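You operate a simulated robot arm through the tools that you are given. There is no shell and no other tool. Be economical: measure what you need, move in short steps, check, and stop when the job is done.

You run a simulated two-armed robot. Do the job below in one go: nothing can be reset, and whatever is moved stays where it is left.

## Task
Take the strainer on the top of the tinting bench and put it away on the lower shelf of the cans bench. Take the 0.5 mm filter screen from the top of the tinting bench and put it on the grey board there. Take the green board on the top of the tinting bench and put it away on the top of the test bench. Put one of the wooden sticks from the top of the tinting bench on the top of the sieve bench. Put the waste cup in the sink bowl. Take the paint brush and put it on the red board. Put the water beaker in the grey tray. Put the bottle from the top of the tinting bench on top of the blue gauge. Do these in any order. Set down upright: waste cup, bottle.

The check looks at the end state, three seconds after you hand in, the way a careful person would. Anything else that was tipped, shoved, dropped, spilled or broken makes it a failure.

## Robot
Two 7-joint arms with three-finger grippers on one trunk, on a base that drives. Base frame: it is fixed to the floor where the robot stands at the start and does not move with it; the origin is under the middle of the robot, x ahead of it, y to its left, z up. Readings come in mm, degrees, newtons and seconds.
The left shoulder is at the start at [70, 165, 1117], the right one opposite. With the tool pointing down near the work surface each hand reaches from about 380 to 880 mm from the robot's upright axis, wherever it stands, measured 20 degrees to its own side. Places, roughly: blue gauge [1250, 2000, 1000]; bottle [1500, 2250, 1000]; filter screen [1250, 1000, 1000]; green board (6x10x2 cm) [1300, 1200, 900]; grey board [1250, 1500, 750]; grey tray (15x21x4 cm) [200, -1700, 900]; lower shelf of the cans bench [-3500, 5500, 300]; paint brush (3x2x12 cm) [1500, 2000, 900]; red board (6x10x2 cm) [100, -2000, 900]; sink bowl inside [2200, 4000, 700]; strainer (32x16x13 cm) [900, 0, 900]; top of the sieve bench [1900, 3200, 900]; top of the test bench [300, -1700, 900]; waste cup [1000, 1250, 750]; water beaker (7x7x8 cm) [1500, 2000, 900]; wooden stick (2x2x13 cm) [1100, 1200, 900]. Payload 3.91 kg a hand.
The tool frame of a hand sits at the grasp point between the pads (the TCP): z along the fingers, y along the line on which they close. The tips reach 30 mm beyond it. Largest opening 116 mm; the body of the gripper starts 73 mm behind the TCP.
Orientation is told as [roll, pitch, yaw] about the base's x, y, z axes, in that order, counted from this pose: with the fingers straight down and closing along the base's y, the tool's x points along the base's -x, its y along +y and its z along -z.

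## Interface
- The arms move only by the tool move_arm. It takes "left_deltas", "right_deltas" or both (then of equal length, played together; a hand with none holds still); each is a list of rows, each a list of 7 numbers: the turn, a rotation vector about the base's x, y, z in rad, then the shift along the base's x, y, z in mm, then the opening, from 0 (shut) to 1 (fully open). In form: [[wx, wy, wz, x, y, z, fingers], ...]. A call has 1 to 10 rows; each row shifts and turns the commanded pose from where the row before left it. Each row takes 0.2 s and may step no farther than 50 mm and 8.6 degrees from the row before; otherwise, or with a gripper value out of range, the whole call is refused. Where a pose cannot be reached the arm comes as near as it can. A force on the tool above 40 N (or 10 N above the force at the start of the call, whichever is more), or a blocked arm, ends the call early, and 0.2 s more pass. The fingers move at their own pace (about 153 mm/s each) and stop on an object; they squeeze with about 21 N. The grip force told is the motor's: it shows also when the fingers shut on nothing. Time passes only in rows, and 0.2 s behind the last, so rows that do not move let the fingers close. It gives the time, the measured TCP pose, the force on the tool (base axes), the opening and the grip force at its end, in the units of the frame above (readings bear some noise), with the torque about the TCP (base axes, N m) and any sound that the robot's microphone picked up, and new pictures: "show" is both (left out), scene, wrist or none (wrist: the cameras of the hands that moved).
- Cameras (640 x 400 px; columns grow to the right, rows downward): "scene" is now at [137.4, -11.7, 1433.5]; the picture's right is [-0.16, -0.99, 0.00], its down [-0.59, 0.10, -0.80] and it looks along [0.79, -0.13, -0.60] (base axes); focal length 292 px, centre (320, 200). "left" rides on the left gripper at [75, 17, -88] in its tool frame; the picture's right is [-0.22, 0.97, 0.00], its down [-0.70, -0.16, -0.70] and it looks along [-0.68, -0.16, 0.71] (tool axes); focal length 247 px, centre (320, 200). "right" rides on the right gripper at [52, 56, -88] in its tool frame; the picture's right is [-0.73, 0.68, 0.00], its down [-0.49, -0.52, -0.70] and it looks along [-0.48, -0.51, 0.71] (tool axes); focal length 247 px, centre (320, 200). There is no depth. A picture from a camera that has moved, and an enlarged one, comes with that camera's place and axes in the base frame and with its lens.
- lift_body(by): slides the trunk up (or, below 0, down) by that many mm; the arms and the scene camera ride with it, the base frame stays. It gives what a move gives, with no picture.
- drive_base(legs): drives the robot by 1 to 6 legs, each [ahead, left, turn to the left] in mm, mm and degrees, along the robot's own axes; the way and the turn of a leg run together, so that a leg with both is an arc; at most 1500 mm and 180 degrees a leg. The arms and the cameras ride along, it lands a little off, and it stops where it bumps. It gives what a move gives, and a new picture of the scene camera.
- pan_tilt(pan, tilt): turns the head with the scene camera to pan (to the left, within 86 degrees either way) and tilt (down, from -29 to 69), counted from straight ahead of the robot. It gives what a move gives, and a new picture of the scene camera.
- inspect(camera, box): a new picture of the part [left, top, right, bottom] of that camera's present view, enlarged. The clock stands still meanwhile.
- finish_job(): hands the job in; it is judged then, once.

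Go step by step. Nothing tells you exact positions but the pictures and the camera data: compare them with the known pose of the tool, close in by small moves and look again before you grip or let go. The budget is 483 turns and 360 pictures, counting those below and the enlarged ones. Unless the task says otherwise, let go and move clear before handing in.

The tools are called after "Call:" as name(argument=value, ...) on one line, values as JSON. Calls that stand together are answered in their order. move_arm: Moves the arms, as the interface text tells. Its arguments: {"type":"object","properties":{"left_deltas":{"type":"array","items":{"type":"array","items":{"type":"number"}}},"right_deltas":{"type":"array","items":{"type":"array","items":{"type":"number"}}},"show":{"type":"string","enum":["both","scene","wrist","none"]}},"required":[]} The other tools are called the same way: lift_body (by) slides the trunk up or down; drive_base (legs) drives the base; pan_tilt (pan, tilt) turns the head that bears the scene camera; inspect (camera, box) takes an enlarged picture of a part of a camera's view; finish_job () hands the job in.

At the start:

```text
time: 0.0
left_ee_pos: [693.6, 245.8, 1173.0]
left_tcp_rot: [0.1, 0.0, 0.0]
left_force: [-0.6, 0.2, -0.4]
left_ft_torque: [0.02, 0.0, -0.02]
left_finger_gap: 116.1
left_grip_force: 0.1
right_ee_pos: [543.7, -194.9, 1180.5]
right_tcp_rot: [0.1, 0.1, -0.1]
right_force: [0.7, -0.5, 0.8]
right_ft_torque: [-0.01, -0.02, -0.04]
right_finger_gap: 115.8
right_grip_force: 0.0
trunk travel left (down, up): [-654.0, 186.0]
robot x, y, heading: [-0.4, -2.1, 0.2]
head pan, tilt: [-9.3, 36.5]
```

scene: 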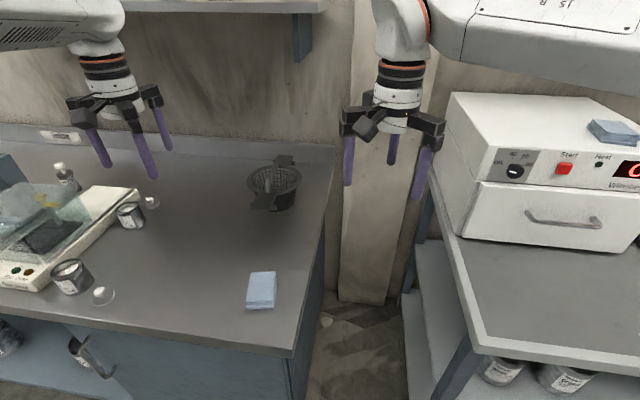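
right: 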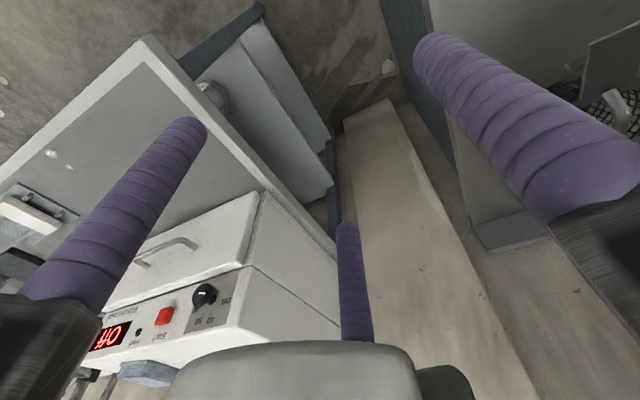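
left: 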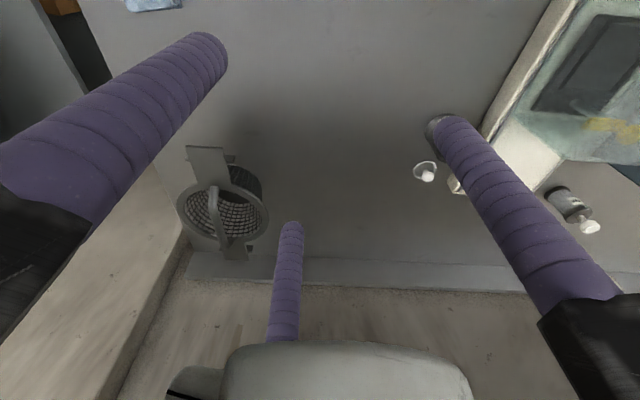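

I see a bench ahead with the strainer on its top and a second bench to the right with an oven. First I look around to find the other things.

Call:
pan_tilt(pan=45, tilt=30)

Call:
pan_tilt(pan=84, tilt=20)

Call:
pan_tilt(pan=-70, tilt=30)

```text
time: 1.2
left_ee_pos: [692.2, 245.7, 1173.3]
left_tcp_rot: [-0.1, 0.0, 0.0]
left_force: [0.9, 0.5, 0.2]
left_ft_torque: [-0.04, 0.0, -0.02]
left_finger_gap: 116.4
left_grip_force: 0.0
right_ee_pos: [545.2, -195.8, 1179.9]
right_tcp_rot: [0.1, 0.0, -0.1]
right_force: [-0.2, 0.5, -0.5]
right_ft_torque: [0.0, -0.02, 0.0]
right_finger_gap: 116.0
right_grip_force: 0.1
trunk travel left (down, up): [-654.0, 186.0]
robot x, y, heading: [2.4, 0.8, -0.2]
head pan, tilt: [45.0, 30.0]
camera scene: at [115.4, 66.4, 1443.6], right [0.71, -0.71, 0.0], down [-0.35, -0.35, -0.87], along [0.61, 0.61, -0.5], focal length 292 px, centre (320, 200)
```

scene: 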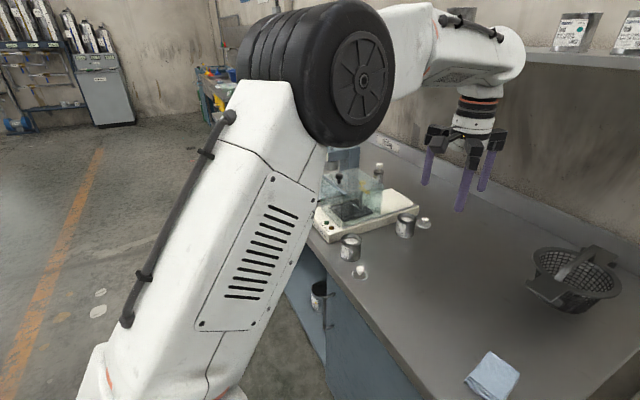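

```text
time: 2.3
left_ee_pos: [692.0, 245.0, 1173.2]
left_tcp_rot: [0.0, 0.0, 0.1]
left_force: [-0.2, 0.0, -0.1]
left_ft_torque: [-0.03, 0.0, 0.0]
left_finger_gap: 115.9
left_grip_force: 0.1
right_ee_pos: [545.0, -194.4, 1181.2]
right_tcp_rot: [0.1, 0.0, -0.2]
right_force: [-0.6, 0.2, -1.4]
right_ft_torque: [-0.03, -0.01, -0.02]
right_finger_gap: 115.9
right_grip_force: 0.0
trunk travel left (down, up): [-654.0, 186.0]
robot x, y, heading: [-1.6, 0.4, 0.1]
head pan, tilt: [84.0, 20.0]
camera scene: at [61.2, 95.1, 1459.6], right [0.99, -0.11, 0.0], down [-0.04, -0.34, -0.94], along [0.1, 0.93, -0.34], focal length 292 px, centre (320, 200)
```

scene: 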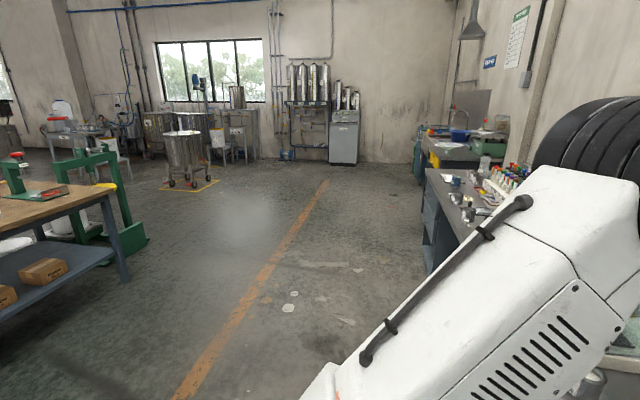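

```text
time: 4.7
left_ee_pos: [692.9, 244.5, 1174.4]
left_tcp_rot: [0.0, 0.0, 0.0]
left_force: [-0.3, -0.6, -0.3]
left_ft_torque: [0.0, -0.03, 0.01]
left_finger_gap: 115.7
left_grip_force: 0.1
right_ee_pos: [545.6, -193.7, 1180.8]
right_tcp_rot: [0.2, 0.0, -0.1]
right_force: [-0.4, -1.0, -0.8]
right_ft_torque: [0.03, 0.0, -0.02]
right_finger_gap: 115.9
right_grip_force: 0.0
trunk travel left (down, up): [-654.0, 186.0]
robot x, y, heading: [0.8, -3.9, 0.2]
head pan, tilt: [-70.0, 30.0]
camera scene: at [82.4, -82.5, 1443.6], right [-0.94, -0.34, 0.0], down [-0.17, 0.47, -0.87], along [0.3, -0.81, -0.5], focal length 292 px, centre (320, 200)
```

scene: 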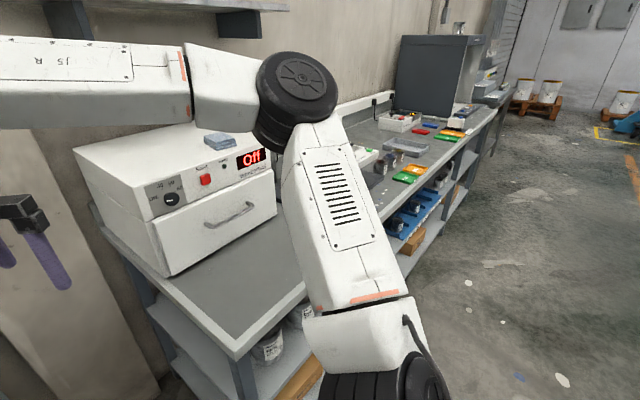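

The benches run along a line turned about 18° from the base's y axis. I back off a little, square up to the bench and move left along it to look.

Call:
drive_base(legs=[[-150, 0, 0], [0, 0, -18], [0, 700, 0]])

Call:
pan_tilt(pan=0, tilt=40)

Call:
pan_tilt(pan=35, tilt=35)

```text
time: 10.5
left_ee_pos: [797.6, 683.2, 1173.6]
left_tcp_rot: [-0.1, 0.1, -17.8]
left_force: [0.8, 0.8, 0.3]
left_ft_torque: [0.02, -0.02, 0.06]
left_finger_gap: 115.9
left_grip_force: 0.1
right_ee_pos: [522.0, 309.9, 1181.3]
right_tcp_rot: [0.1, 0.0, -17.9]
right_force: [0.5, -0.2, -0.1]
right_ft_torque: [0.02, -0.08, -0.01]
right_finger_gap: 116.4
right_grip_force: 0.0
trunk travel left (down, up): [-654.0, 186.0]
robot x, y, heading: [62.4, 659.3, -17.6]
head pan, tilt: [-70.0, 30.0]
camera scene: at [115.5, 558.6, 1443.6], right [-1.0, -0.04, 0.0], down [-0.02, 0.5, -0.87], along [0.03, -0.87, -0.5], focal length 292 px, centre (320, 200)
```

scene: 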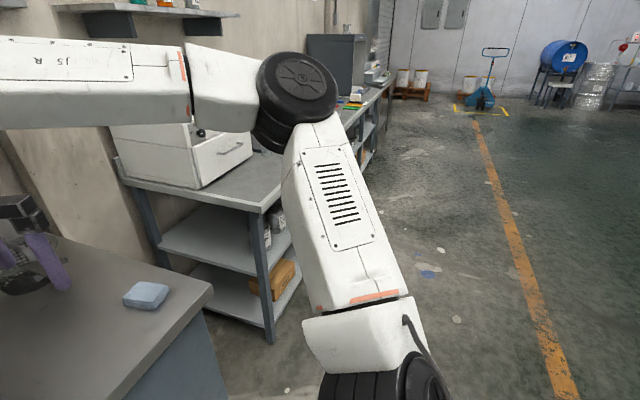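

```text
time: 11.9
left_ee_pos: [797.1, 683.0, 1172.3]
left_tcp_rot: [-0.1, -0.1, -17.8]
left_force: [0.2, -0.8, 0.1]
left_ft_torque: [0.0, -0.02, 0.02]
left_finger_gap: 116.4
left_grip_force: 0.2
right_ee_pos: [521.8, 308.3, 1180.4]
right_tcp_rot: [0.1, 0.0, -17.9]
right_force: [-0.1, 0.7, 1.0]
right_ft_torque: [-0.01, 0.01, 0.03]
right_finger_gap: 116.0
right_grip_force: 0.0
trunk travel left (down, up): [-654.0, 186.0]
robot x, y, heading: [62.5, 662.0, -17.8]
head pan, tilt: [0.0, 40.0]
camera scene: at [193.0, 623.0, 1428.2], right [-0.31, -0.95, 0.0], down [-0.61, 0.2, -0.77], along [0.73, -0.23, -0.64], focal length 292 px, centre (320, 200)
```

scene: 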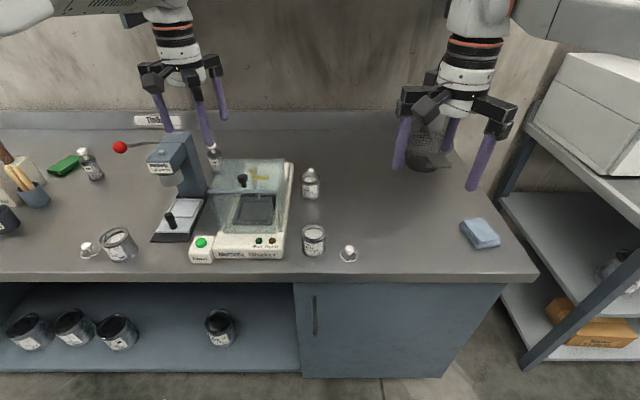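

```text
time: 12.9
left_ee_pos: [796.1, 683.8, 1172.8]
left_tcp_rot: [0.0, 0.0, -17.8]
left_force: [0.0, 0.8, 1.1]
left_ft_torque: [-0.01, -0.02, 0.01]
left_finger_gap: 116.1
left_grip_force: 0.1
right_ee_pos: [522.6, 308.8, 1180.3]
right_tcp_rot: [0.1, 0.0, -17.8]
right_force: [-0.4, -0.9, -1.1]
right_ft_torque: [0.02, 0.0, 0.03]
right_finger_gap: 115.8
right_grip_force: 0.0
trunk travel left (down, up): [-654.0, 186.0]
robot x, y, heading: [59.5, 660.1, -18.0]
head pan, tilt: [35.0, 35.0]
camera scene: at [196.3, 675.1, 1435.8], right [0.29, -0.96, 0.0], down [-0.55, -0.17, -0.82], along [0.78, 0.24, -0.57], focal length 292 px, centre (320, 200)
```

scene: 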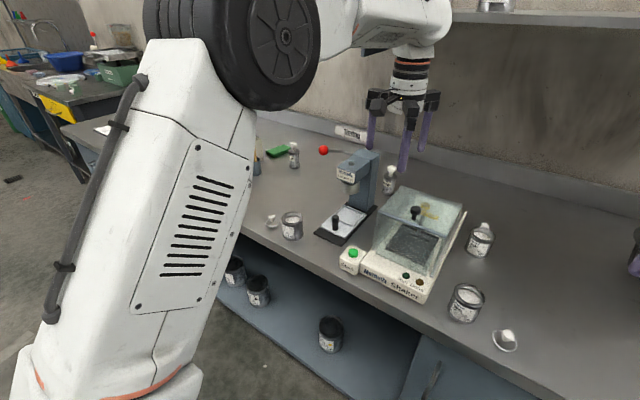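

The tinting bench top holds a shaker, a gauge stand, cans and, further left, a green board, a cup of sticks and more. I go further left to look.

Call:
drive_base(legs=[[0, 800, 0]])

Call:
pan_tilt(pan=0, tilt=40)

Call:
inspect(camera="scene", box=[0, 100, 320, 300])

Call:
inspect(camera="scene", box=[320, 100, 640, 300])

```text
time: 17.2
left_ee_pos: [1047.4, 1443.8, 1172.9]
left_tcp_rot: [0.0, 0.0, -18.2]
left_force: [0.2, 0.2, -0.2]
left_ft_torque: [-0.03, 0.03, -0.02]
left_finger_gap: 115.9
left_grip_force: 0.1
right_ee_pos: [768.6, 1072.2, 1180.2]
right_tcp_rot: [0.1, -0.1, -18.5]
right_force: [0.1, 0.6, 0.0]
right_ft_torque: [0.04, 0.0, 0.0]
right_finger_gap: 115.9
right_grip_force: 0.0
trunk travel left (down, up): [-654.0, 186.0]
robot x, y, heading: [315.2, 1428.6, -18.3]
head pan, tilt: [35.0, 35.0]
camera scene: at [446.5, 1440.6, 1435.8], right [0.29, -0.96, 0.0], down [-0.55, -0.16, -0.82], along [0.78, 0.24, -0.57], focal length 292 px, centre (320, 200)
```

scene: 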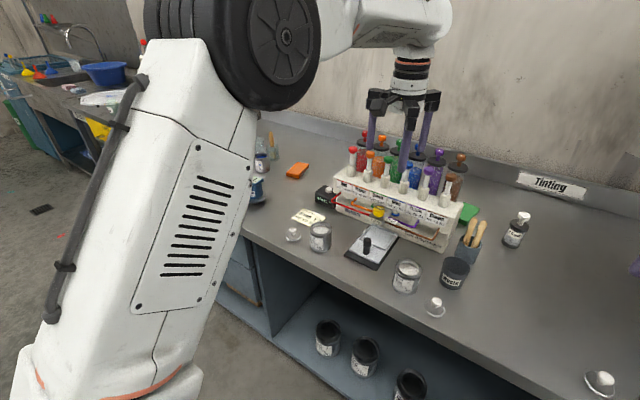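

```text
time: 18.2
left_ee_pos: [1047.4, 1442.3, 1172.0]
left_tcp_rot: [0.0, -0.1, -18.5]
left_force: [-0.2, 0.0, -0.3]
left_ft_torque: [0.01, 0.01, 0.03]
left_finger_gap: 115.9
left_grip_force: 0.0
right_ee_pos: [768.2, 1072.5, 1180.2]
right_tcp_rot: [0.1, 0.0, -18.4]
right_force: [-0.5, 0.0, -0.2]
right_ft_torque: [-0.02, 0.0, -0.02]
right_finger_gap: 116.2
right_grip_force: 0.1
trunk travel left (down, up): [-654.0, 186.0]
robot x, y, heading: [312.8, 1428.0, -18.6]
head pan, tilt: [0.0, 40.0]
camera scene: at [442.8, 1388.7, 1428.2], right [-0.31, -0.95, 0.0], down [-0.61, 0.2, -0.77], along [0.73, -0.24, -0.64], focal length 292 px, centre (320, 200)
```

scene: 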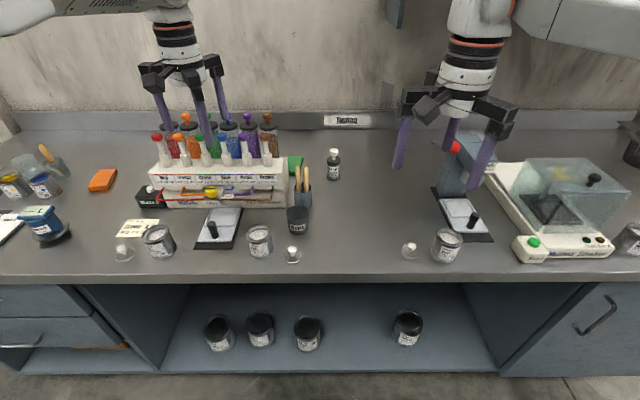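

```text
2.00 times, centred on (160, 200) of scene
camera zoom: at [442.8, 1388.7, 1428.2], right [-0.31, -0.95, 0.0], down [-0.61, 0.2, -0.77], along [0.73, -0.24, -0.64], focal length 584 px, centre (640, 200)
```

zoom: 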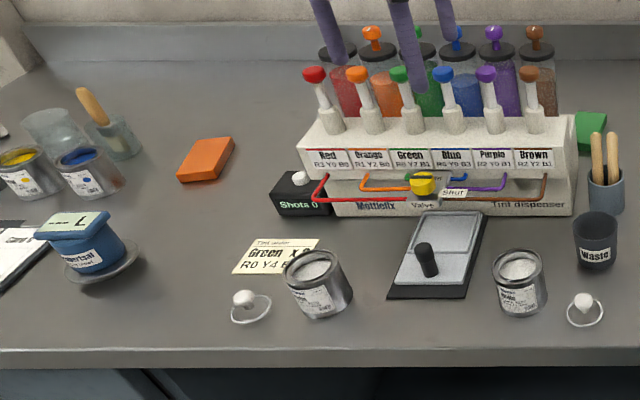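

```text
2.00 times, centred on (480, 200) of scene
camera zoom: at [442.8, 1388.7, 1428.2], right [-0.31, -0.95, 0.0], down [-0.61, 0.2, -0.77], along [0.73, -0.24, -0.64], focal length 584 px, centre (0, 200)
```

zoom: 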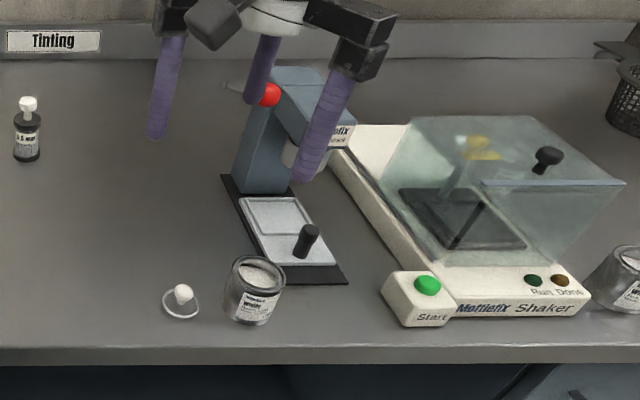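

The waste cup, sticks, green board, tint dispenser, blue gauge and a beaker with a brush are in view. I move further left for a better view and look at each.

Call:
drive_base(legs=[[0, 600, 0]])

Call:
inspect(camera="scene", box=[0, 100, 320, 300])

Call:
inspect(camera="scene", box=[320, 100, 640, 300])

```text
time: 21.6
left_ee_pos: [1240.1, 2001.4, 1172.9]
left_tcp_rot: [0.0, 0.0, -19.2]
left_force: [0.3, -1.0, -0.3]
left_ft_torque: [0.0, 0.0, 0.01]
left_finger_gap: 116.3
left_grip_force: 0.1
right_ee_pos: [956.2, 1634.5, 1181.1]
right_tcp_rot: [0.1, -0.1, -19.2]
right_force: [0.6, 1.4, 0.8]
right_ft_torque: [-0.03, -0.01, 0.02]
right_finger_gap: 116.1
right_grip_force: 0.1
trunk travel left (down, up): [-654.0, 186.0]
robot x, y, heading: [505.2, 1998.5, -18.9]
head pan, tilt: [0.0, 40.0]
camera scene: at [634.0, 1954.9, 1428.2], right [-0.33, -0.95, 0.0], down [-0.61, 0.21, -0.77], along [0.72, -0.25, -0.64], focal length 292 px, centre (320, 200)
```

scene: 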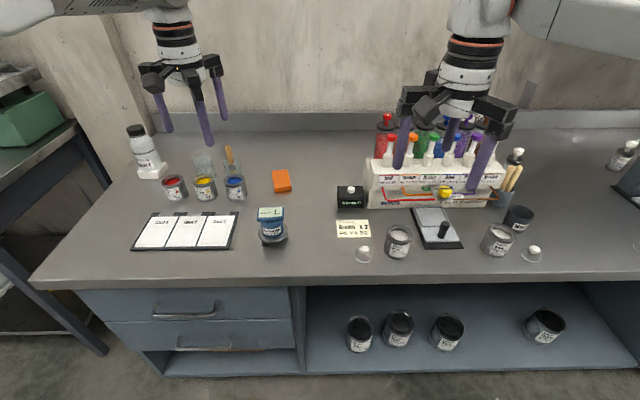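

```text
2.00 times, centred on (160, 200) of scene
camera zoom: at [634.0, 1954.9, 1428.2], right [-0.33, -0.95, 0.0], down [-0.61, 0.21, -0.77], along [0.72, -0.25, -0.64], focal length 584 px, centre (640, 200)
```

zoom: 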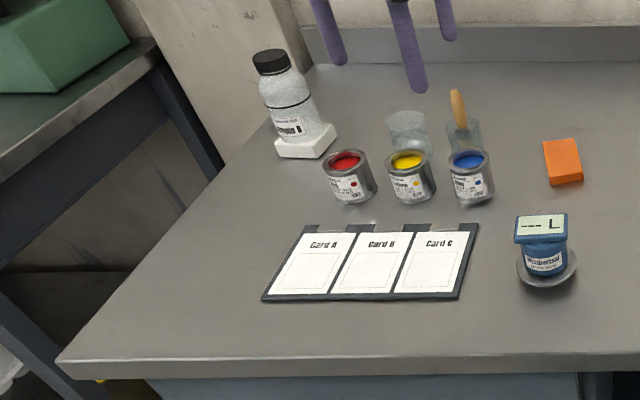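

```text
2.00 times, centred on (480, 200) of scene
camera zoom: at [634.0, 1954.9, 1428.2], right [-0.33, -0.95, 0.0], down [-0.61, 0.21, -0.77], along [0.72, -0.25, -0.64], focal length 584 px, centre (0, 200)
```

zoom: 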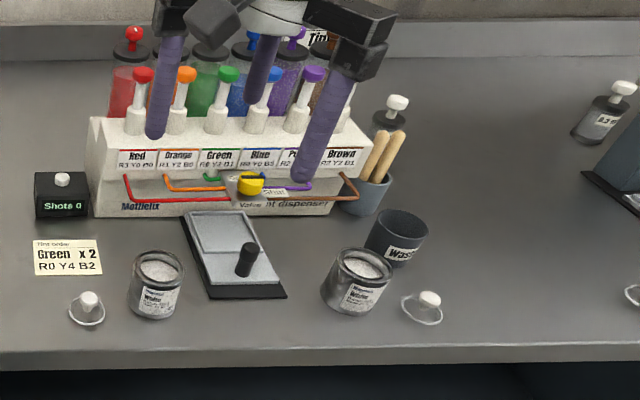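

The bottle stands on a white base at the left end, and there are small dark, white-capped, labelled things that might be the screens. I zoom in to read labels.

Call:
inspect(camera="scene", box=[590, 120, 640, 210])

Call:
inspect(camera="scene", box=[380, 190, 560, 280])

Call:
inspect(camera="scene", box=[110, 110, 300, 250])

```text
4.44 times, centred on (615, 165) of scene
camera zoom: at [634.0, 1954.9, 1428.2], right [-0.33, -0.95, 0.0], down [-0.61, 0.21, -0.77], along [0.72, -0.25, -0.64], focal length 1299 px, centre (-991, 356)
```

zoom: 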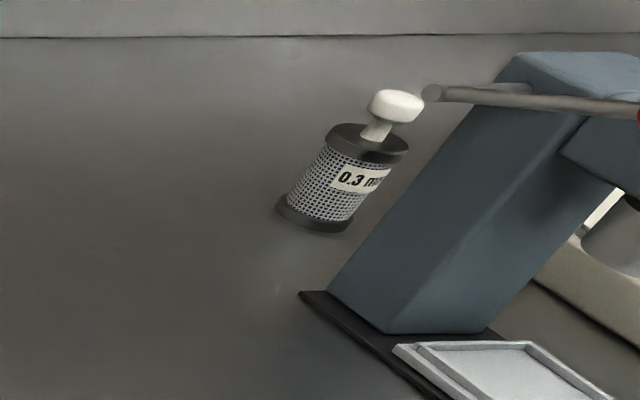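

```text
3.56 times, centred on (470, 235) of scene
camera zoom: at [634.0, 1954.9, 1428.2], right [-0.33, -0.95, 0.0], down [-0.61, 0.21, -0.77], along [0.72, -0.25, -0.64], focal length 1039 px, centre (-213, 76)
```

zoom: 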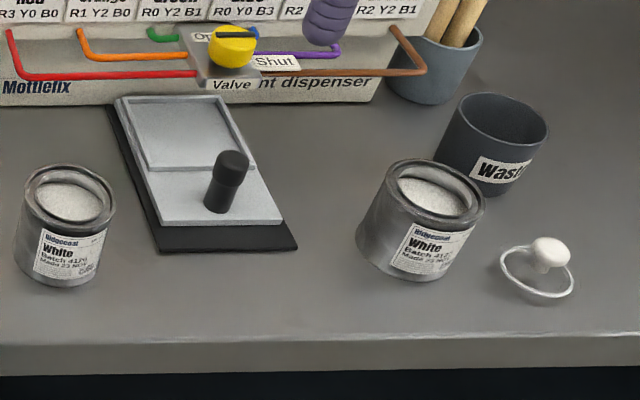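

```text
2.86 times, centred on (205, 180) of scene
camera zoom: at [634.0, 1954.9, 1428.2], right [-0.33, -0.95, 0.0], down [-0.61, 0.21, -0.77], along [0.72, -0.25, -0.64], focal length 835 px, centre (649, 257)
```

zoom: 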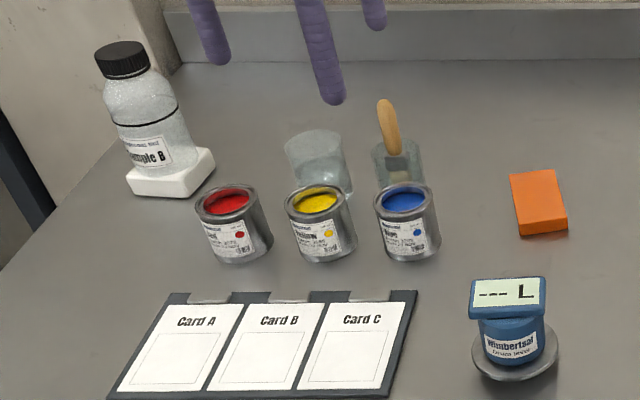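

The white bottle "Sample B" sits on a small white base, and the gauge with its "L" display is about 400 mm nearer. I raise the trunk a bit for clearance and drive within reach of both.

Call:
lift_body(by=80)

Call:
drive_base(legs=[[0, 330, 0.5], [150, 0, 0]])

```text
time: 22.8
left_ee_pos: [1239.7, 2001.9, 1253.8]
left_tcp_rot: [0.1, -0.1, -19.0]
left_force: [-0.4, 0.5, -0.3]
left_ft_torque: [-0.02, -0.01, -0.01]
left_finger_gap: 115.9
left_grip_force: 0.1
right_ee_pos: [955.5, 1634.1, 1260.4]
right_tcp_rot: [0.1, 0.0, -19.3]
right_force: [1.4, 1.6, 0.1]
right_ft_torque: [-0.04, -0.02, -0.01]
right_finger_gap: 116.1
right_grip_force: 0.0
trunk travel left (down, up): [-734.0, 106.0]
robot x, y, heading: [502.1, 1996.3, -19.2]
head pan, tilt: [0.0, 40.0]
```

```text
time: 26.0
left_ee_pos: [1486.4, 2286.5, 1254.0]
left_tcp_rot: [0.0, -0.1, -18.2]
left_force: [0.1, -0.1, 0.2]
left_ft_torque: [-0.01, -0.01, -0.01]
left_finger_gap: 116.1
left_grip_force: 0.0
right_ee_pos: [1206.5, 1915.3, 1261.6]
right_tcp_rot: [0.1, -0.2, -18.3]
right_force: [-0.1, 0.3, 0.6]
right_ft_torque: [-0.01, -0.05, -0.01]
right_finger_gap: 115.9
right_grip_force: 0.0
trunk travel left (down, up): [-734.0, 106.0]
robot x, y, heading: [753.0, 2271.7, -18.1]
head pan, tilt: [0.0, 40.0]
camera scene: at [881.0, 2232.1, 1508.5], right [-0.31, -0.95, 0.0], down [-0.61, 0.2, -0.77], along [0.73, -0.24, -0.64], focal length 292 px, centre (320, 200)
```

scene: 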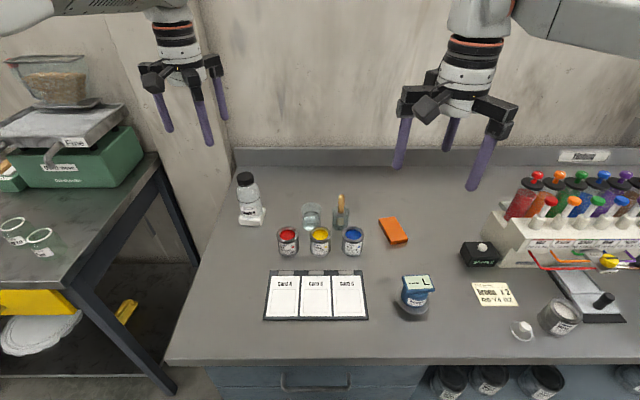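

The bottle seems to stand about 805 mm ahead and 215 mm left of the robot axis, with its cap top near z 1037. The hands seem to show a third finger-like rod, so I look at one closely.

Call:
inspect(camera="scene", box=[380, 40, 540, 200])

Call:
inspect(camera="left", box=[0, 0, 640, 400])

```text
2.50 times, centred on (460, 120) of scene
camera zoom: at [881.0, 2232.1, 1508.5], right [-0.31, -0.95, 0.0], down [-0.61, 0.2, -0.77], along [0.73, -0.24, -0.64], focal length 730 px, centre (-30, 400)
```

zoom: 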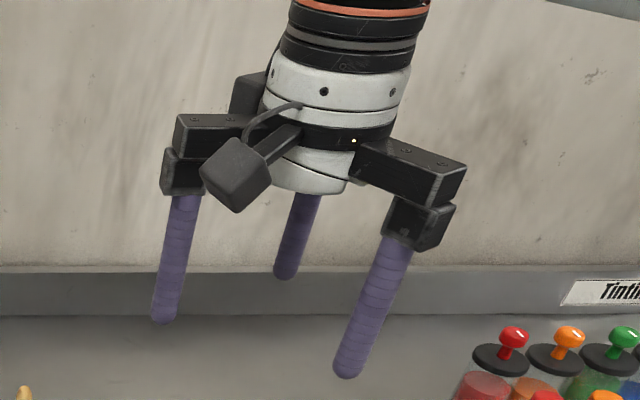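

```text
1.00 times, centred on (320, 200) of left (not enlarged: the box is as wide or as high as the picture)
camera zoom: at [1420.6, 2326.1, 1342.7], right [0.52, 0.86, 0.0], down [0.61, -0.37, 0.7], along [0.6, -0.36, -0.71], focal length 247 px, centre (320, 200)
```

zoom: 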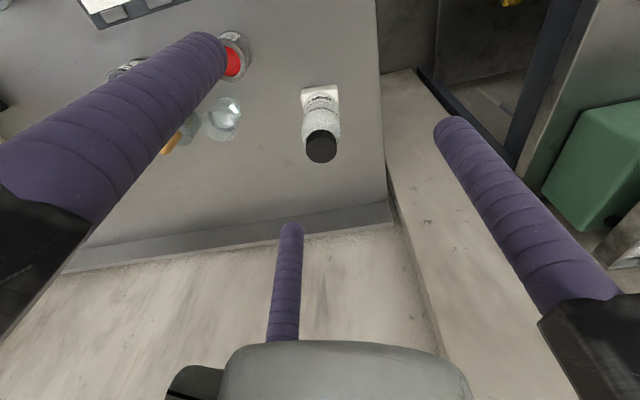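

The hand visibly has three rods spaced around the axis. I test how they move by closing the left hand partly, high in the air.

Call:
move_arm(left_deltas=[[0, 0, 0, 0, 0, 0, 0.3], [0, 0, 0, 0, 0, 0, 0.3], [0, 0, 0, 0, 0, 0, 0.3]], show="wrist")

Call:
inspect(camera="scene", box=[110, 20, 270, 180])

```text
time: 26.8
left_ee_pos: [1489.9, 2287.4, 1251.9]
left_tcp_rot: [-0.1, 0.0, -18.1]
left_force: [0.7, 0.6, 0.7]
left_ft_torque: [0.03, 0.02, 0.01]
left_finger_gap: 35.0
left_grip_force: 0.0
right_ee_pos: [1210.4, 1915.0, 1260.3]
right_tcp_rot: [0.1, 0.1, -18.4]
right_force: [1.2, 0.6, -0.4]
right_ft_torque: [0.02, 0.01, -0.02]
right_finger_gap: 116.2
right_grip_force: 0.1
trunk travel left (down, up): [-734.0, 106.0]
robot x, y, heading: [752.5, 2269.5, -18.4]
head pan, tilt: [0.0, 40.0]
camera left: at [1423.5, 2325.2, 1340.9], right [0.52, 0.86, 0.0], down [0.61, -0.37, 0.7], along [0.6, -0.36, -0.71], focal length 247 px, centre (320, 200)
```

left: 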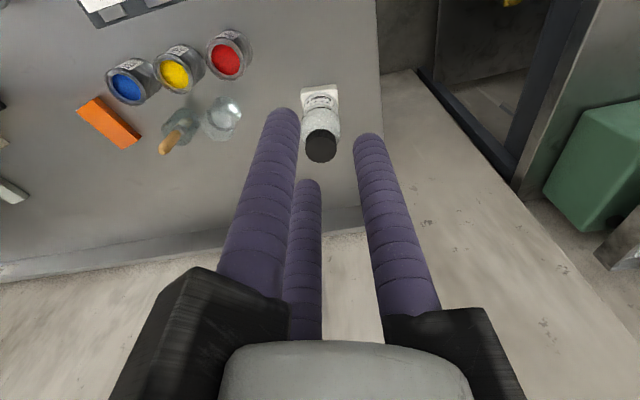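

```text
2.50 times, centred on (190, 100) of scene
camera zoom: at [884.4, 2231.1, 1508.1], right [-0.31, -0.95, 0.0], down [-0.61, 0.2, -0.77], along [0.73, -0.24, -0.64], focal length 730 px, centre (645, 450)
```

zoom: 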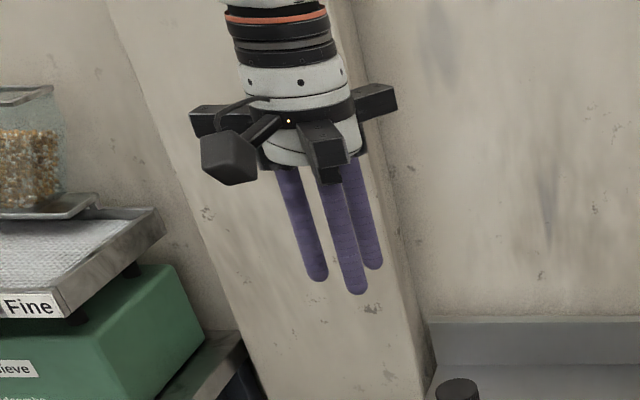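

All three fingers close toward the axis, so round items are held centrally. I bring the left hand, open, above the bottle cap at about (1587, 2226).

Call:
move_arm(left_deltas=[[0, 0, 0, 24.5, -15.2, -25.5, 1], [0, 0, 0, 24.5, -15.2, -25.5, 1], [0, 0, 0, 24.5, -15.2, -25.5, 1], [0, 0, 0, 24.5, -15.2, -25.5, 1], [0, 0, 0, 0, 0, 0, 1]])

```text
time: 28.0
left_ee_pos: [1583.7, 2228.2, 1152.2]
left_tcp_rot: [0.0, -0.1, -18.2]
left_force: [0.1, -0.3, 0.5]
left_ft_torque: [-0.02, -0.05, -0.04]
left_finger_gap: 115.8
left_grip_force: 0.1
right_ee_pos: [1209.6, 1916.9, 1261.9]
right_tcp_rot: [0.1, -0.1, -18.4]
right_force: [-0.1, -0.1, -0.2]
right_ft_torque: [-0.04, -0.04, -0.02]
right_finger_gap: 116.3
right_grip_force: 0.0
trunk travel left (down, up): [-734.0, 106.0]
robot x, y, heading: [753.6, 2272.0, -18.4]
head pan, tilt: [0.0, 40.0]
camera scene: at [882.1, 2231.9, 1508.4], right [-0.31, -0.95, 0.0], down [-0.61, 0.2, -0.77], along [0.73, -0.24, -0.64], focal length 292 px, centre (320, 200)
camera left: at [1519.0, 2266.0, 1239.8], right [0.52, 0.86, 0.0], down [0.61, -0.37, 0.7], along [0.6, -0.36, -0.71], focal length 247 px, centre (320, 200)
```

scene: 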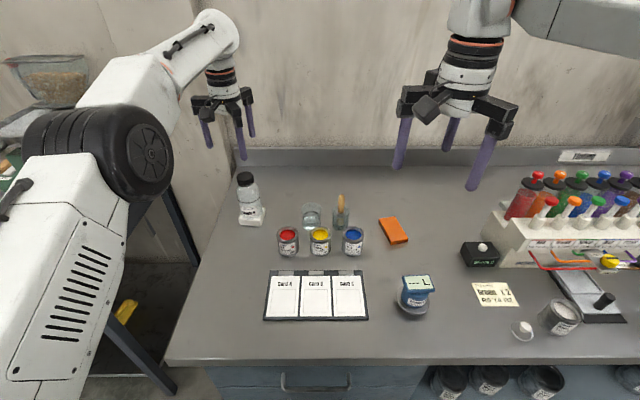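
left: 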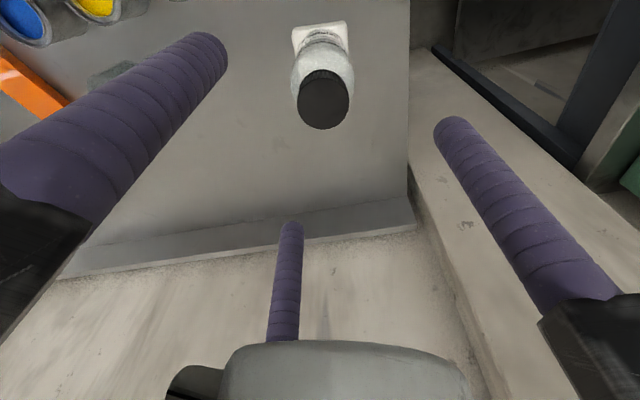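

The cap lies nearly on the hand's axis. I lower 50 mm and check again to resolve height against offset.

Call:
move_arm(left_deltas=[[0, 0, 0, 0, 0, -25, 1], [0, 0, 0, 0, 0, -25, 1]], show="wrist")

Call:
inspect(camera="left", box=[240, 20, 400, 180])

Call:
inspect(camera="scene", box=[190, 80, 350, 250])

```text
time: 28.6
left_ee_pos: [1585.8, 2227.4, 1103.0]
left_tcp_rot: [0.0, 0.0, -18.3]
left_force: [0.6, 0.1, 0.4]
left_ft_torque: [0.01, 0.01, 0.03]
left_finger_gap: 116.2
left_grip_force: 0.1
right_ee_pos: [1209.9, 1915.9, 1259.6]
right_tcp_rot: [0.1, 0.0, -18.4]
right_force: [0.0, 0.4, -0.4]
right_ft_torque: [0.0, -0.03, 0.02]
right_finger_gap: 115.9
right_grip_force: 0.1
trunk travel left (down, up): [-734.0, 106.0]
robot x, y, heading: [752.3, 2271.9, -18.0]
head pan, tilt: [0.0, 40.0]
camera left: at [1521.2, 2265.5, 1190.2], right [0.52, 0.86, 0.0], down [0.61, -0.37, 0.7], along [0.6, -0.36, -0.71], focal length 247 px, centre (320, 200)
```

left: 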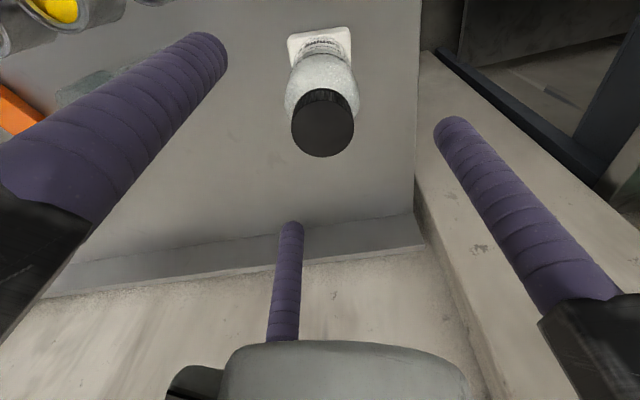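

```text
2.50 times, centred on (320, 100) of left
camera zoom: at [1521.2, 2265.5, 1190.2], right [0.52, 0.86, 0.0], down [0.61, -0.37, 0.7], along [0.6, -0.36, -0.71], focal length 617 px, centre (320, 450)
```

zoom: 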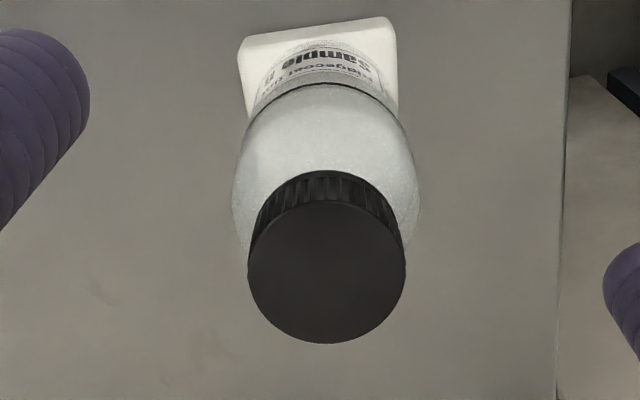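

```text
2.35 times, centred on (270, 165) of scene
camera zoom: at [883.4, 2231.6, 1508.3], right [-0.31, -0.95, 0.0], down [-0.61, 0.2, -0.77], along [0.73, -0.24, -0.64], focal length 688 px, centre (438, 282)
```

zoom: 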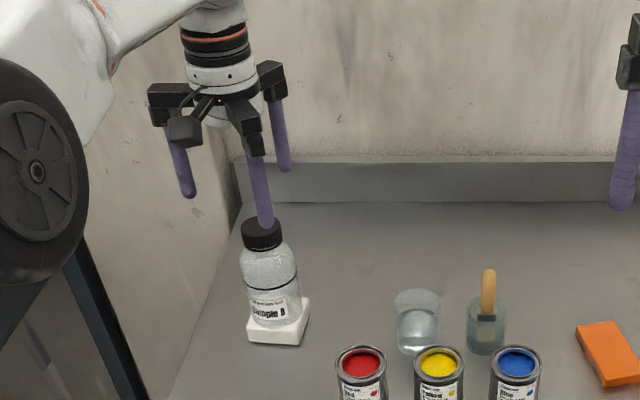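

The cap is probably around 10 mm further ahead than the hand's axis. I shift that way, lower a bit more and look again.

Call:
move_arm(left_deltas=[[0, 0, 0, 9.5, -3.1, -25, 1], [0, 0, 0, 0, 0, 0, 1]], show="wrist")

Call:
inspect(camera="left", box=[240, 20, 400, 180])

Call:
inspect(camera="scene", box=[190, 100, 310, 250])

```text
time: 29.2
left_ee_pos: [1596.4, 2223.7, 1077.0]
left_tcp_rot: [0.0, -0.1, -18.2]
left_force: [-0.7, -0.4, 0.5]
left_ft_torque: [0.01, -0.02, -0.05]
left_finger_gap: 116.0
left_grip_force: 0.2
right_ee_pos: [1208.5, 1916.6, 1262.3]
right_tcp_rot: [0.0, -0.1, -18.4]
right_force: [-0.7, -0.3, 0.2]
right_ft_torque: [-0.02, -0.03, 0.01]
right_finger_gap: 116.0
right_grip_force: 0.2
trunk travel left (down, up): [-734.0, 106.0]
robot x, y, heading: [752.5, 2270.2, -18.1]
head pan, tilt: [0.0, 40.0]
camera left: at [1530.9, 2262.2, 1164.2], right [0.52, 0.86, 0.0], down [0.61, -0.37, 0.7], along [0.6, -0.36, -0.71], focal length 247 px, centre (320, 200)
```

left: 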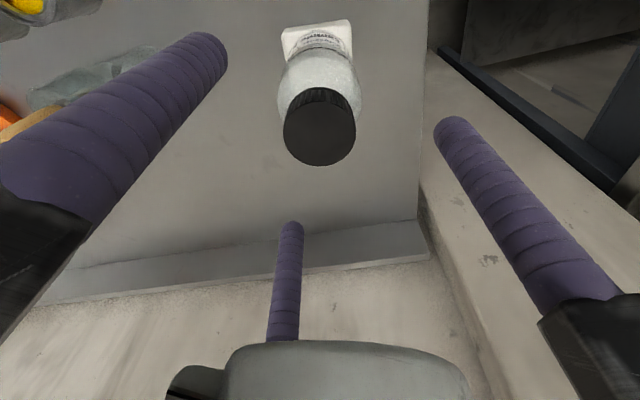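

```text
2.50 times, centred on (320, 100) of left
camera zoom: at [1530.9, 2262.2, 1164.2], right [0.52, 0.86, 0.0], down [0.61, -0.37, 0.7], along [0.6, -0.36, -0.71], focal length 617 px, centre (320, 450)
```

zoom: 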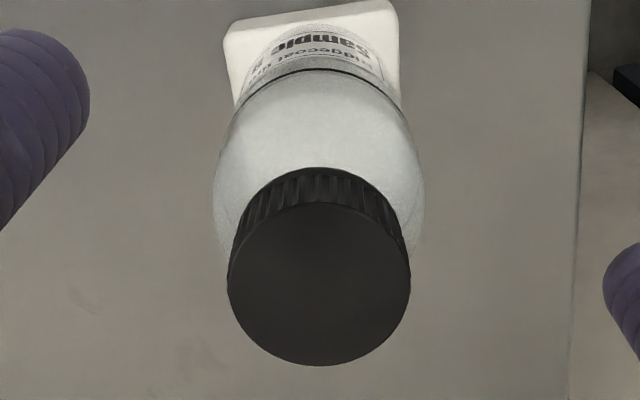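

```text
2.67 times, centred on (250, 175) of scene
camera zoom: at [882.6, 2231.7, 1508.3], right [-0.31, -0.95, 0.0], down [-0.61, 0.2, -0.77], along [0.73, -0.24, -0.64], focal length 779 px, centre (507, 267)
```

zoom: 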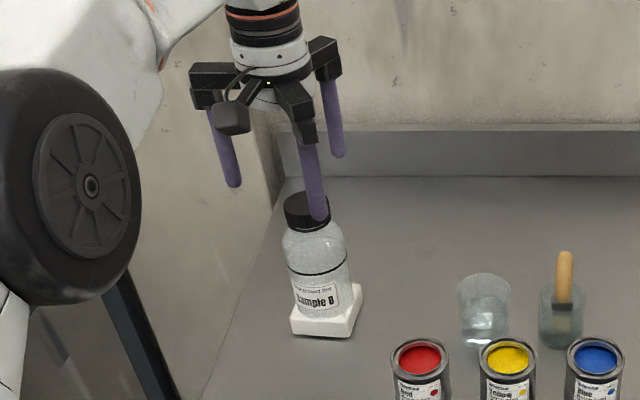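

The cap top works out near z 1016 with 7 mm of offset left. I centre, go down to grip the bottle body at TCP z 975 and check before closing.

Call:
move_arm(left_deltas=[[0, 0, 0, 6.6, -2.2, -20, 1], [0, 0, 0, 0, 0, -30, 1], [0, 0, 0, 0, 0, -30, 1], [0, 0, 0, 0, 0, -22, 1], [0, 0, 0, 0, 0, 0, 1]], show="wrist")

Call:
inspect(camera="scene", box=[190, 100, 310, 250])

```text
time: 30.4
left_ee_pos: [1601.6, 2222.4, 975.1]
left_tcp_rot: [0.0, -0.1, -18.1]
left_force: [-0.7, 0.6, 0.1]
left_ft_torque: [0.01, -0.04, 0.0]
left_finger_gap: 115.9
left_grip_force: 0.1
right_ee_pos: [1208.4, 1916.5, 1262.1]
right_tcp_rot: [0.1, -0.1, -18.3]
right_force: [0.5, 0.3, 0.0]
right_ft_torque: [0.02, -0.03, 0.03]
right_finger_gap: 116.0
right_grip_force: 0.0
trunk travel left (down, up): [-734.0, 106.0]
robot x, y, heading: [753.6, 2272.1, -18.0]
head pan, tilt: [0.0, 40.0]
camera left: at [1536.9, 2260.4, 1062.6], right [0.52, 0.86, 0.0], down [0.61, -0.37, 0.7], along [0.6, -0.36, -0.71], focal length 247 px, centre (320, 200)
```

left: 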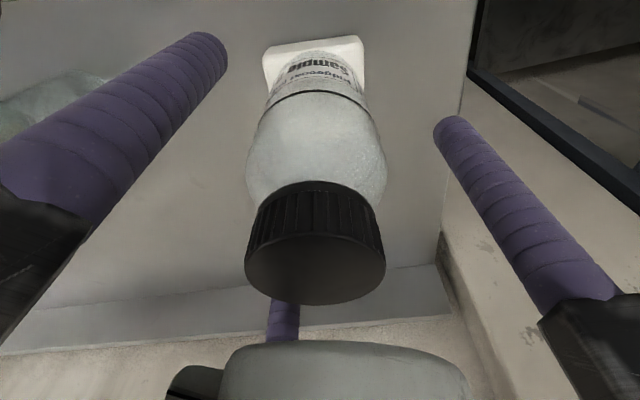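

```text
2.67 times, centred on (250, 175) of scene
camera zoom: at [882.6, 2231.6, 1508.3], right [-0.31, -0.95, 0.0], down [-0.61, 0.2, -0.77], along [0.73, -0.24, -0.64], focal length 779 px, centre (507, 267)
```

zoom: 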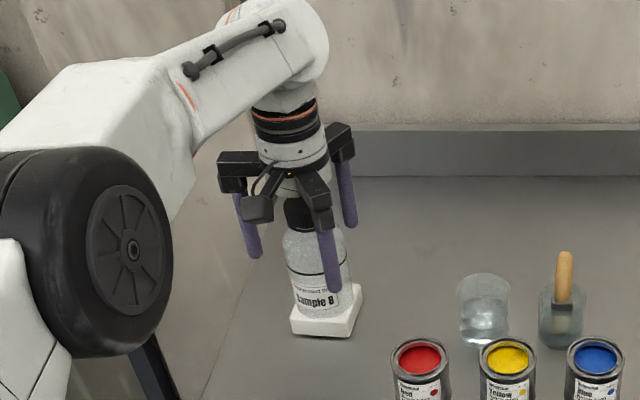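

The fingers surround the bottle. I close and lift a little to test.

Call:
move_arm(left_deltas=[[0, 0, 0, 0, 0, 0, 0], [0, 0, 0, 0, 0, 0, 0], [0, 0, 0, 0, 0, 0, 0], [0, 0, 0, 0, 0, 0, 0]], show="wrist")

Call:
move_arm(left_deltas=[[0, 0, 0, 0, 0, 8, 0], [0, 0, 0, 0, 0, 8, 0], [0, 0, 0, 0, 0, 0, 0]], show="none")

Call:
inspect(camera="scene", box=[190, 100, 310, 250])

```text
time: 31.4
left_ee_pos: [1602.1, 2221.2, 973.5]
left_tcp_rot: [0.0, 0.0, -18.2]
left_force: [-0.1, -0.4, 0.7]
left_ft_torque: [0.01, -0.05, -0.01]
left_finger_gap: 64.7
left_grip_force: 21.1
right_ee_pos: [1210.4, 1915.2, 1260.3]
right_tcp_rot: [0.1, 0.0, -18.3]
right_force: [-0.7, -0.1, 0.4]
right_ft_torque: [0.03, -0.01, -0.03]
right_finger_gap: 116.2
right_grip_force: 0.1
trunk travel left (down, up): [-734.0, 106.0]
robot x, y, heading: [754.8, 2274.5, -18.1]
head pan, tilt: [0.0, 40.0]
camera left: at [1537.3, 2260.1, 1062.3], right [0.52, 0.86, 0.0], down [0.61, -0.37, 0.7], along [0.6, -0.36, -0.71], focal length 247 px, centre (320, 200)
```

left: 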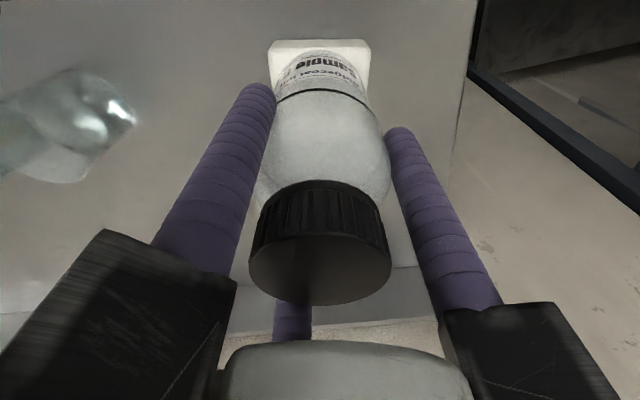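

```text
time: 32.2
left_ee_pos: [1602.7, 2222.8, 991.0]
left_tcp_rot: [0.0, 0.0, -18.2]
left_force: [-0.9, -0.4, -1.0]
left_ft_torque: [-0.01, -0.01, -0.01]
left_finger_gap: 64.6
left_grip_force: 20.8
right_ee_pos: [1210.7, 1915.1, 1261.7]
right_tcp_rot: [0.0, 0.1, -18.2]
right_force: [-0.5, -1.0, -0.1]
right_ft_torque: [0.04, -0.04, 0.01]
right_finger_gap: 116.1
right_grip_force: 0.1
trunk travel left (down, up): [-734.0, 106.0]
robot x, y, heading: [753.7, 2276.7, -18.4]
head pan, tilt: [0.0, 40.0]
```

```text
2.67 times, centred on (250, 175) of scene
camera zoom: at [883.9, 2231.4, 1508.1], right [-0.31, -0.95, 0.0], down [-0.61, 0.2, -0.77], along [0.73, -0.24, -0.64], focal length 779 px, centre (507, 267)
```

zoom: 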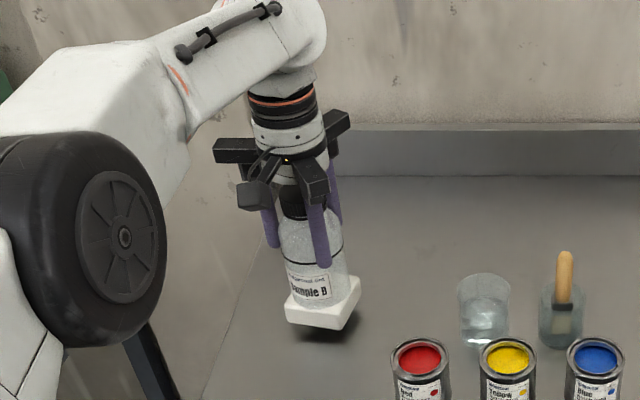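

The bottle and its white foot lift together, light and upright. I raise it and take a close look at the gauge.

Call:
move_arm(left_deltas=[[0, 0, 0, 0, 0, 40, 0], [0, 0, 0, 0, 0, 40, 0], [0, 0, 0, 0, 0, 40, 0], [0, 0, 0, 0, 0, 30, 0]], show="none")

Call:
drive_base(legs=[[0, -200, 0]])

Call:
inspect(camera="scene", box=[280, 230, 400, 350])

```text
time: 33.2
left_ee_pos: [1595.6, 2231.3, 1139.1]
left_tcp_rot: [0.0, -0.2, -18.1]
left_force: [-0.6, 0.1, -0.1]
left_ft_torque: [-0.02, -0.03, 0.02]
left_finger_gap: 64.8
left_grip_force: 21.1
left hand out of reach, approached as far as the arm can: row 4
right_ee_pos: [1209.2, 1915.3, 1262.4]
right_tcp_rot: [0.1, -0.1, -18.4]
right_force: [0.1, 1.0, 0.0]
right_ft_torque: [0.0, -0.03, -0.01]
right_finger_gap: 115.8
right_grip_force: 0.1
trunk travel left (down, up): [-734.0, 106.0]
robot x, y, heading: [754.7, 2274.3, -18.2]
head pan, tilt: [0.0, 40.0]
```

```text
time: 34.8
left_ee_pos: [1535.0, 2041.3, 1138.0]
left_tcp_rot: [-0.1, -0.1, -17.9]
left_force: [0.2, -0.5, -0.7]
left_ft_torque: [-0.03, -0.01, 0.03]
left_finger_gap: 64.8
left_grip_force: 21.0
right_ee_pos: [1148.9, 1725.6, 1261.8]
right_tcp_rot: [0.0, 0.0, -18.1]
right_force: [-0.4, -0.2, -0.6]
right_ft_torque: [0.01, 0.01, 0.02]
right_finger_gap: 116.2
right_grip_force: 0.0
trunk travel left (down, up): [-734.0, 106.0]
robot x, y, heading: [690.0, 2080.6, -18.1]
head pan, tilt: [0.0, 40.0]
camera scene: at [821.3, 2040.8, 1508.2], right [-0.31, -0.95, 0.0], down [-0.61, 0.2, -0.77], along [0.73, -0.24, -0.64], focal length 292 px, centre (320, 200)
```

scene: 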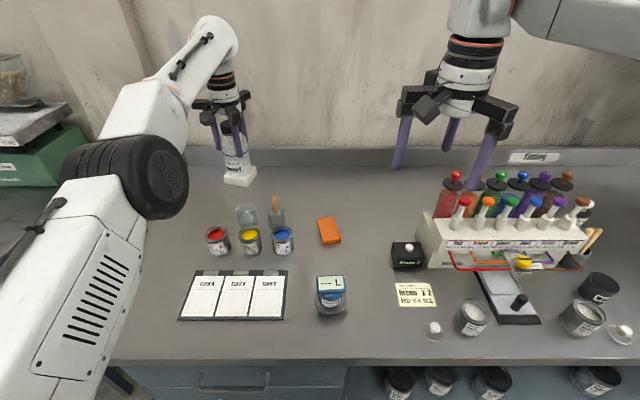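

```text
3.33 times, centred on (340, 290) of scene
camera zoom: at [821.3, 2040.8, 1508.2], right [-0.31, -0.95, 0.0], down [-0.61, 0.2, -0.77], along [0.73, -0.24, -0.64], focal length 974 px, centre (253, -100)
```

zoom: 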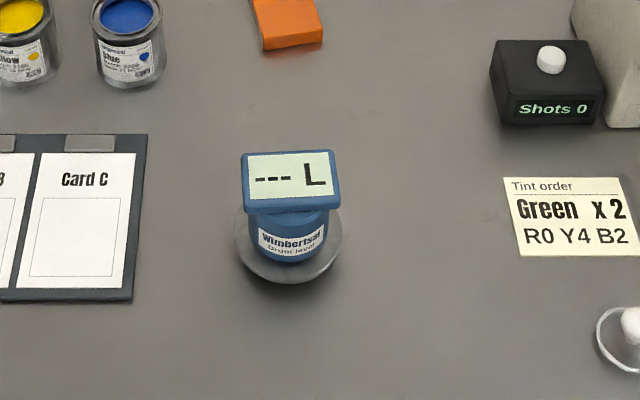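

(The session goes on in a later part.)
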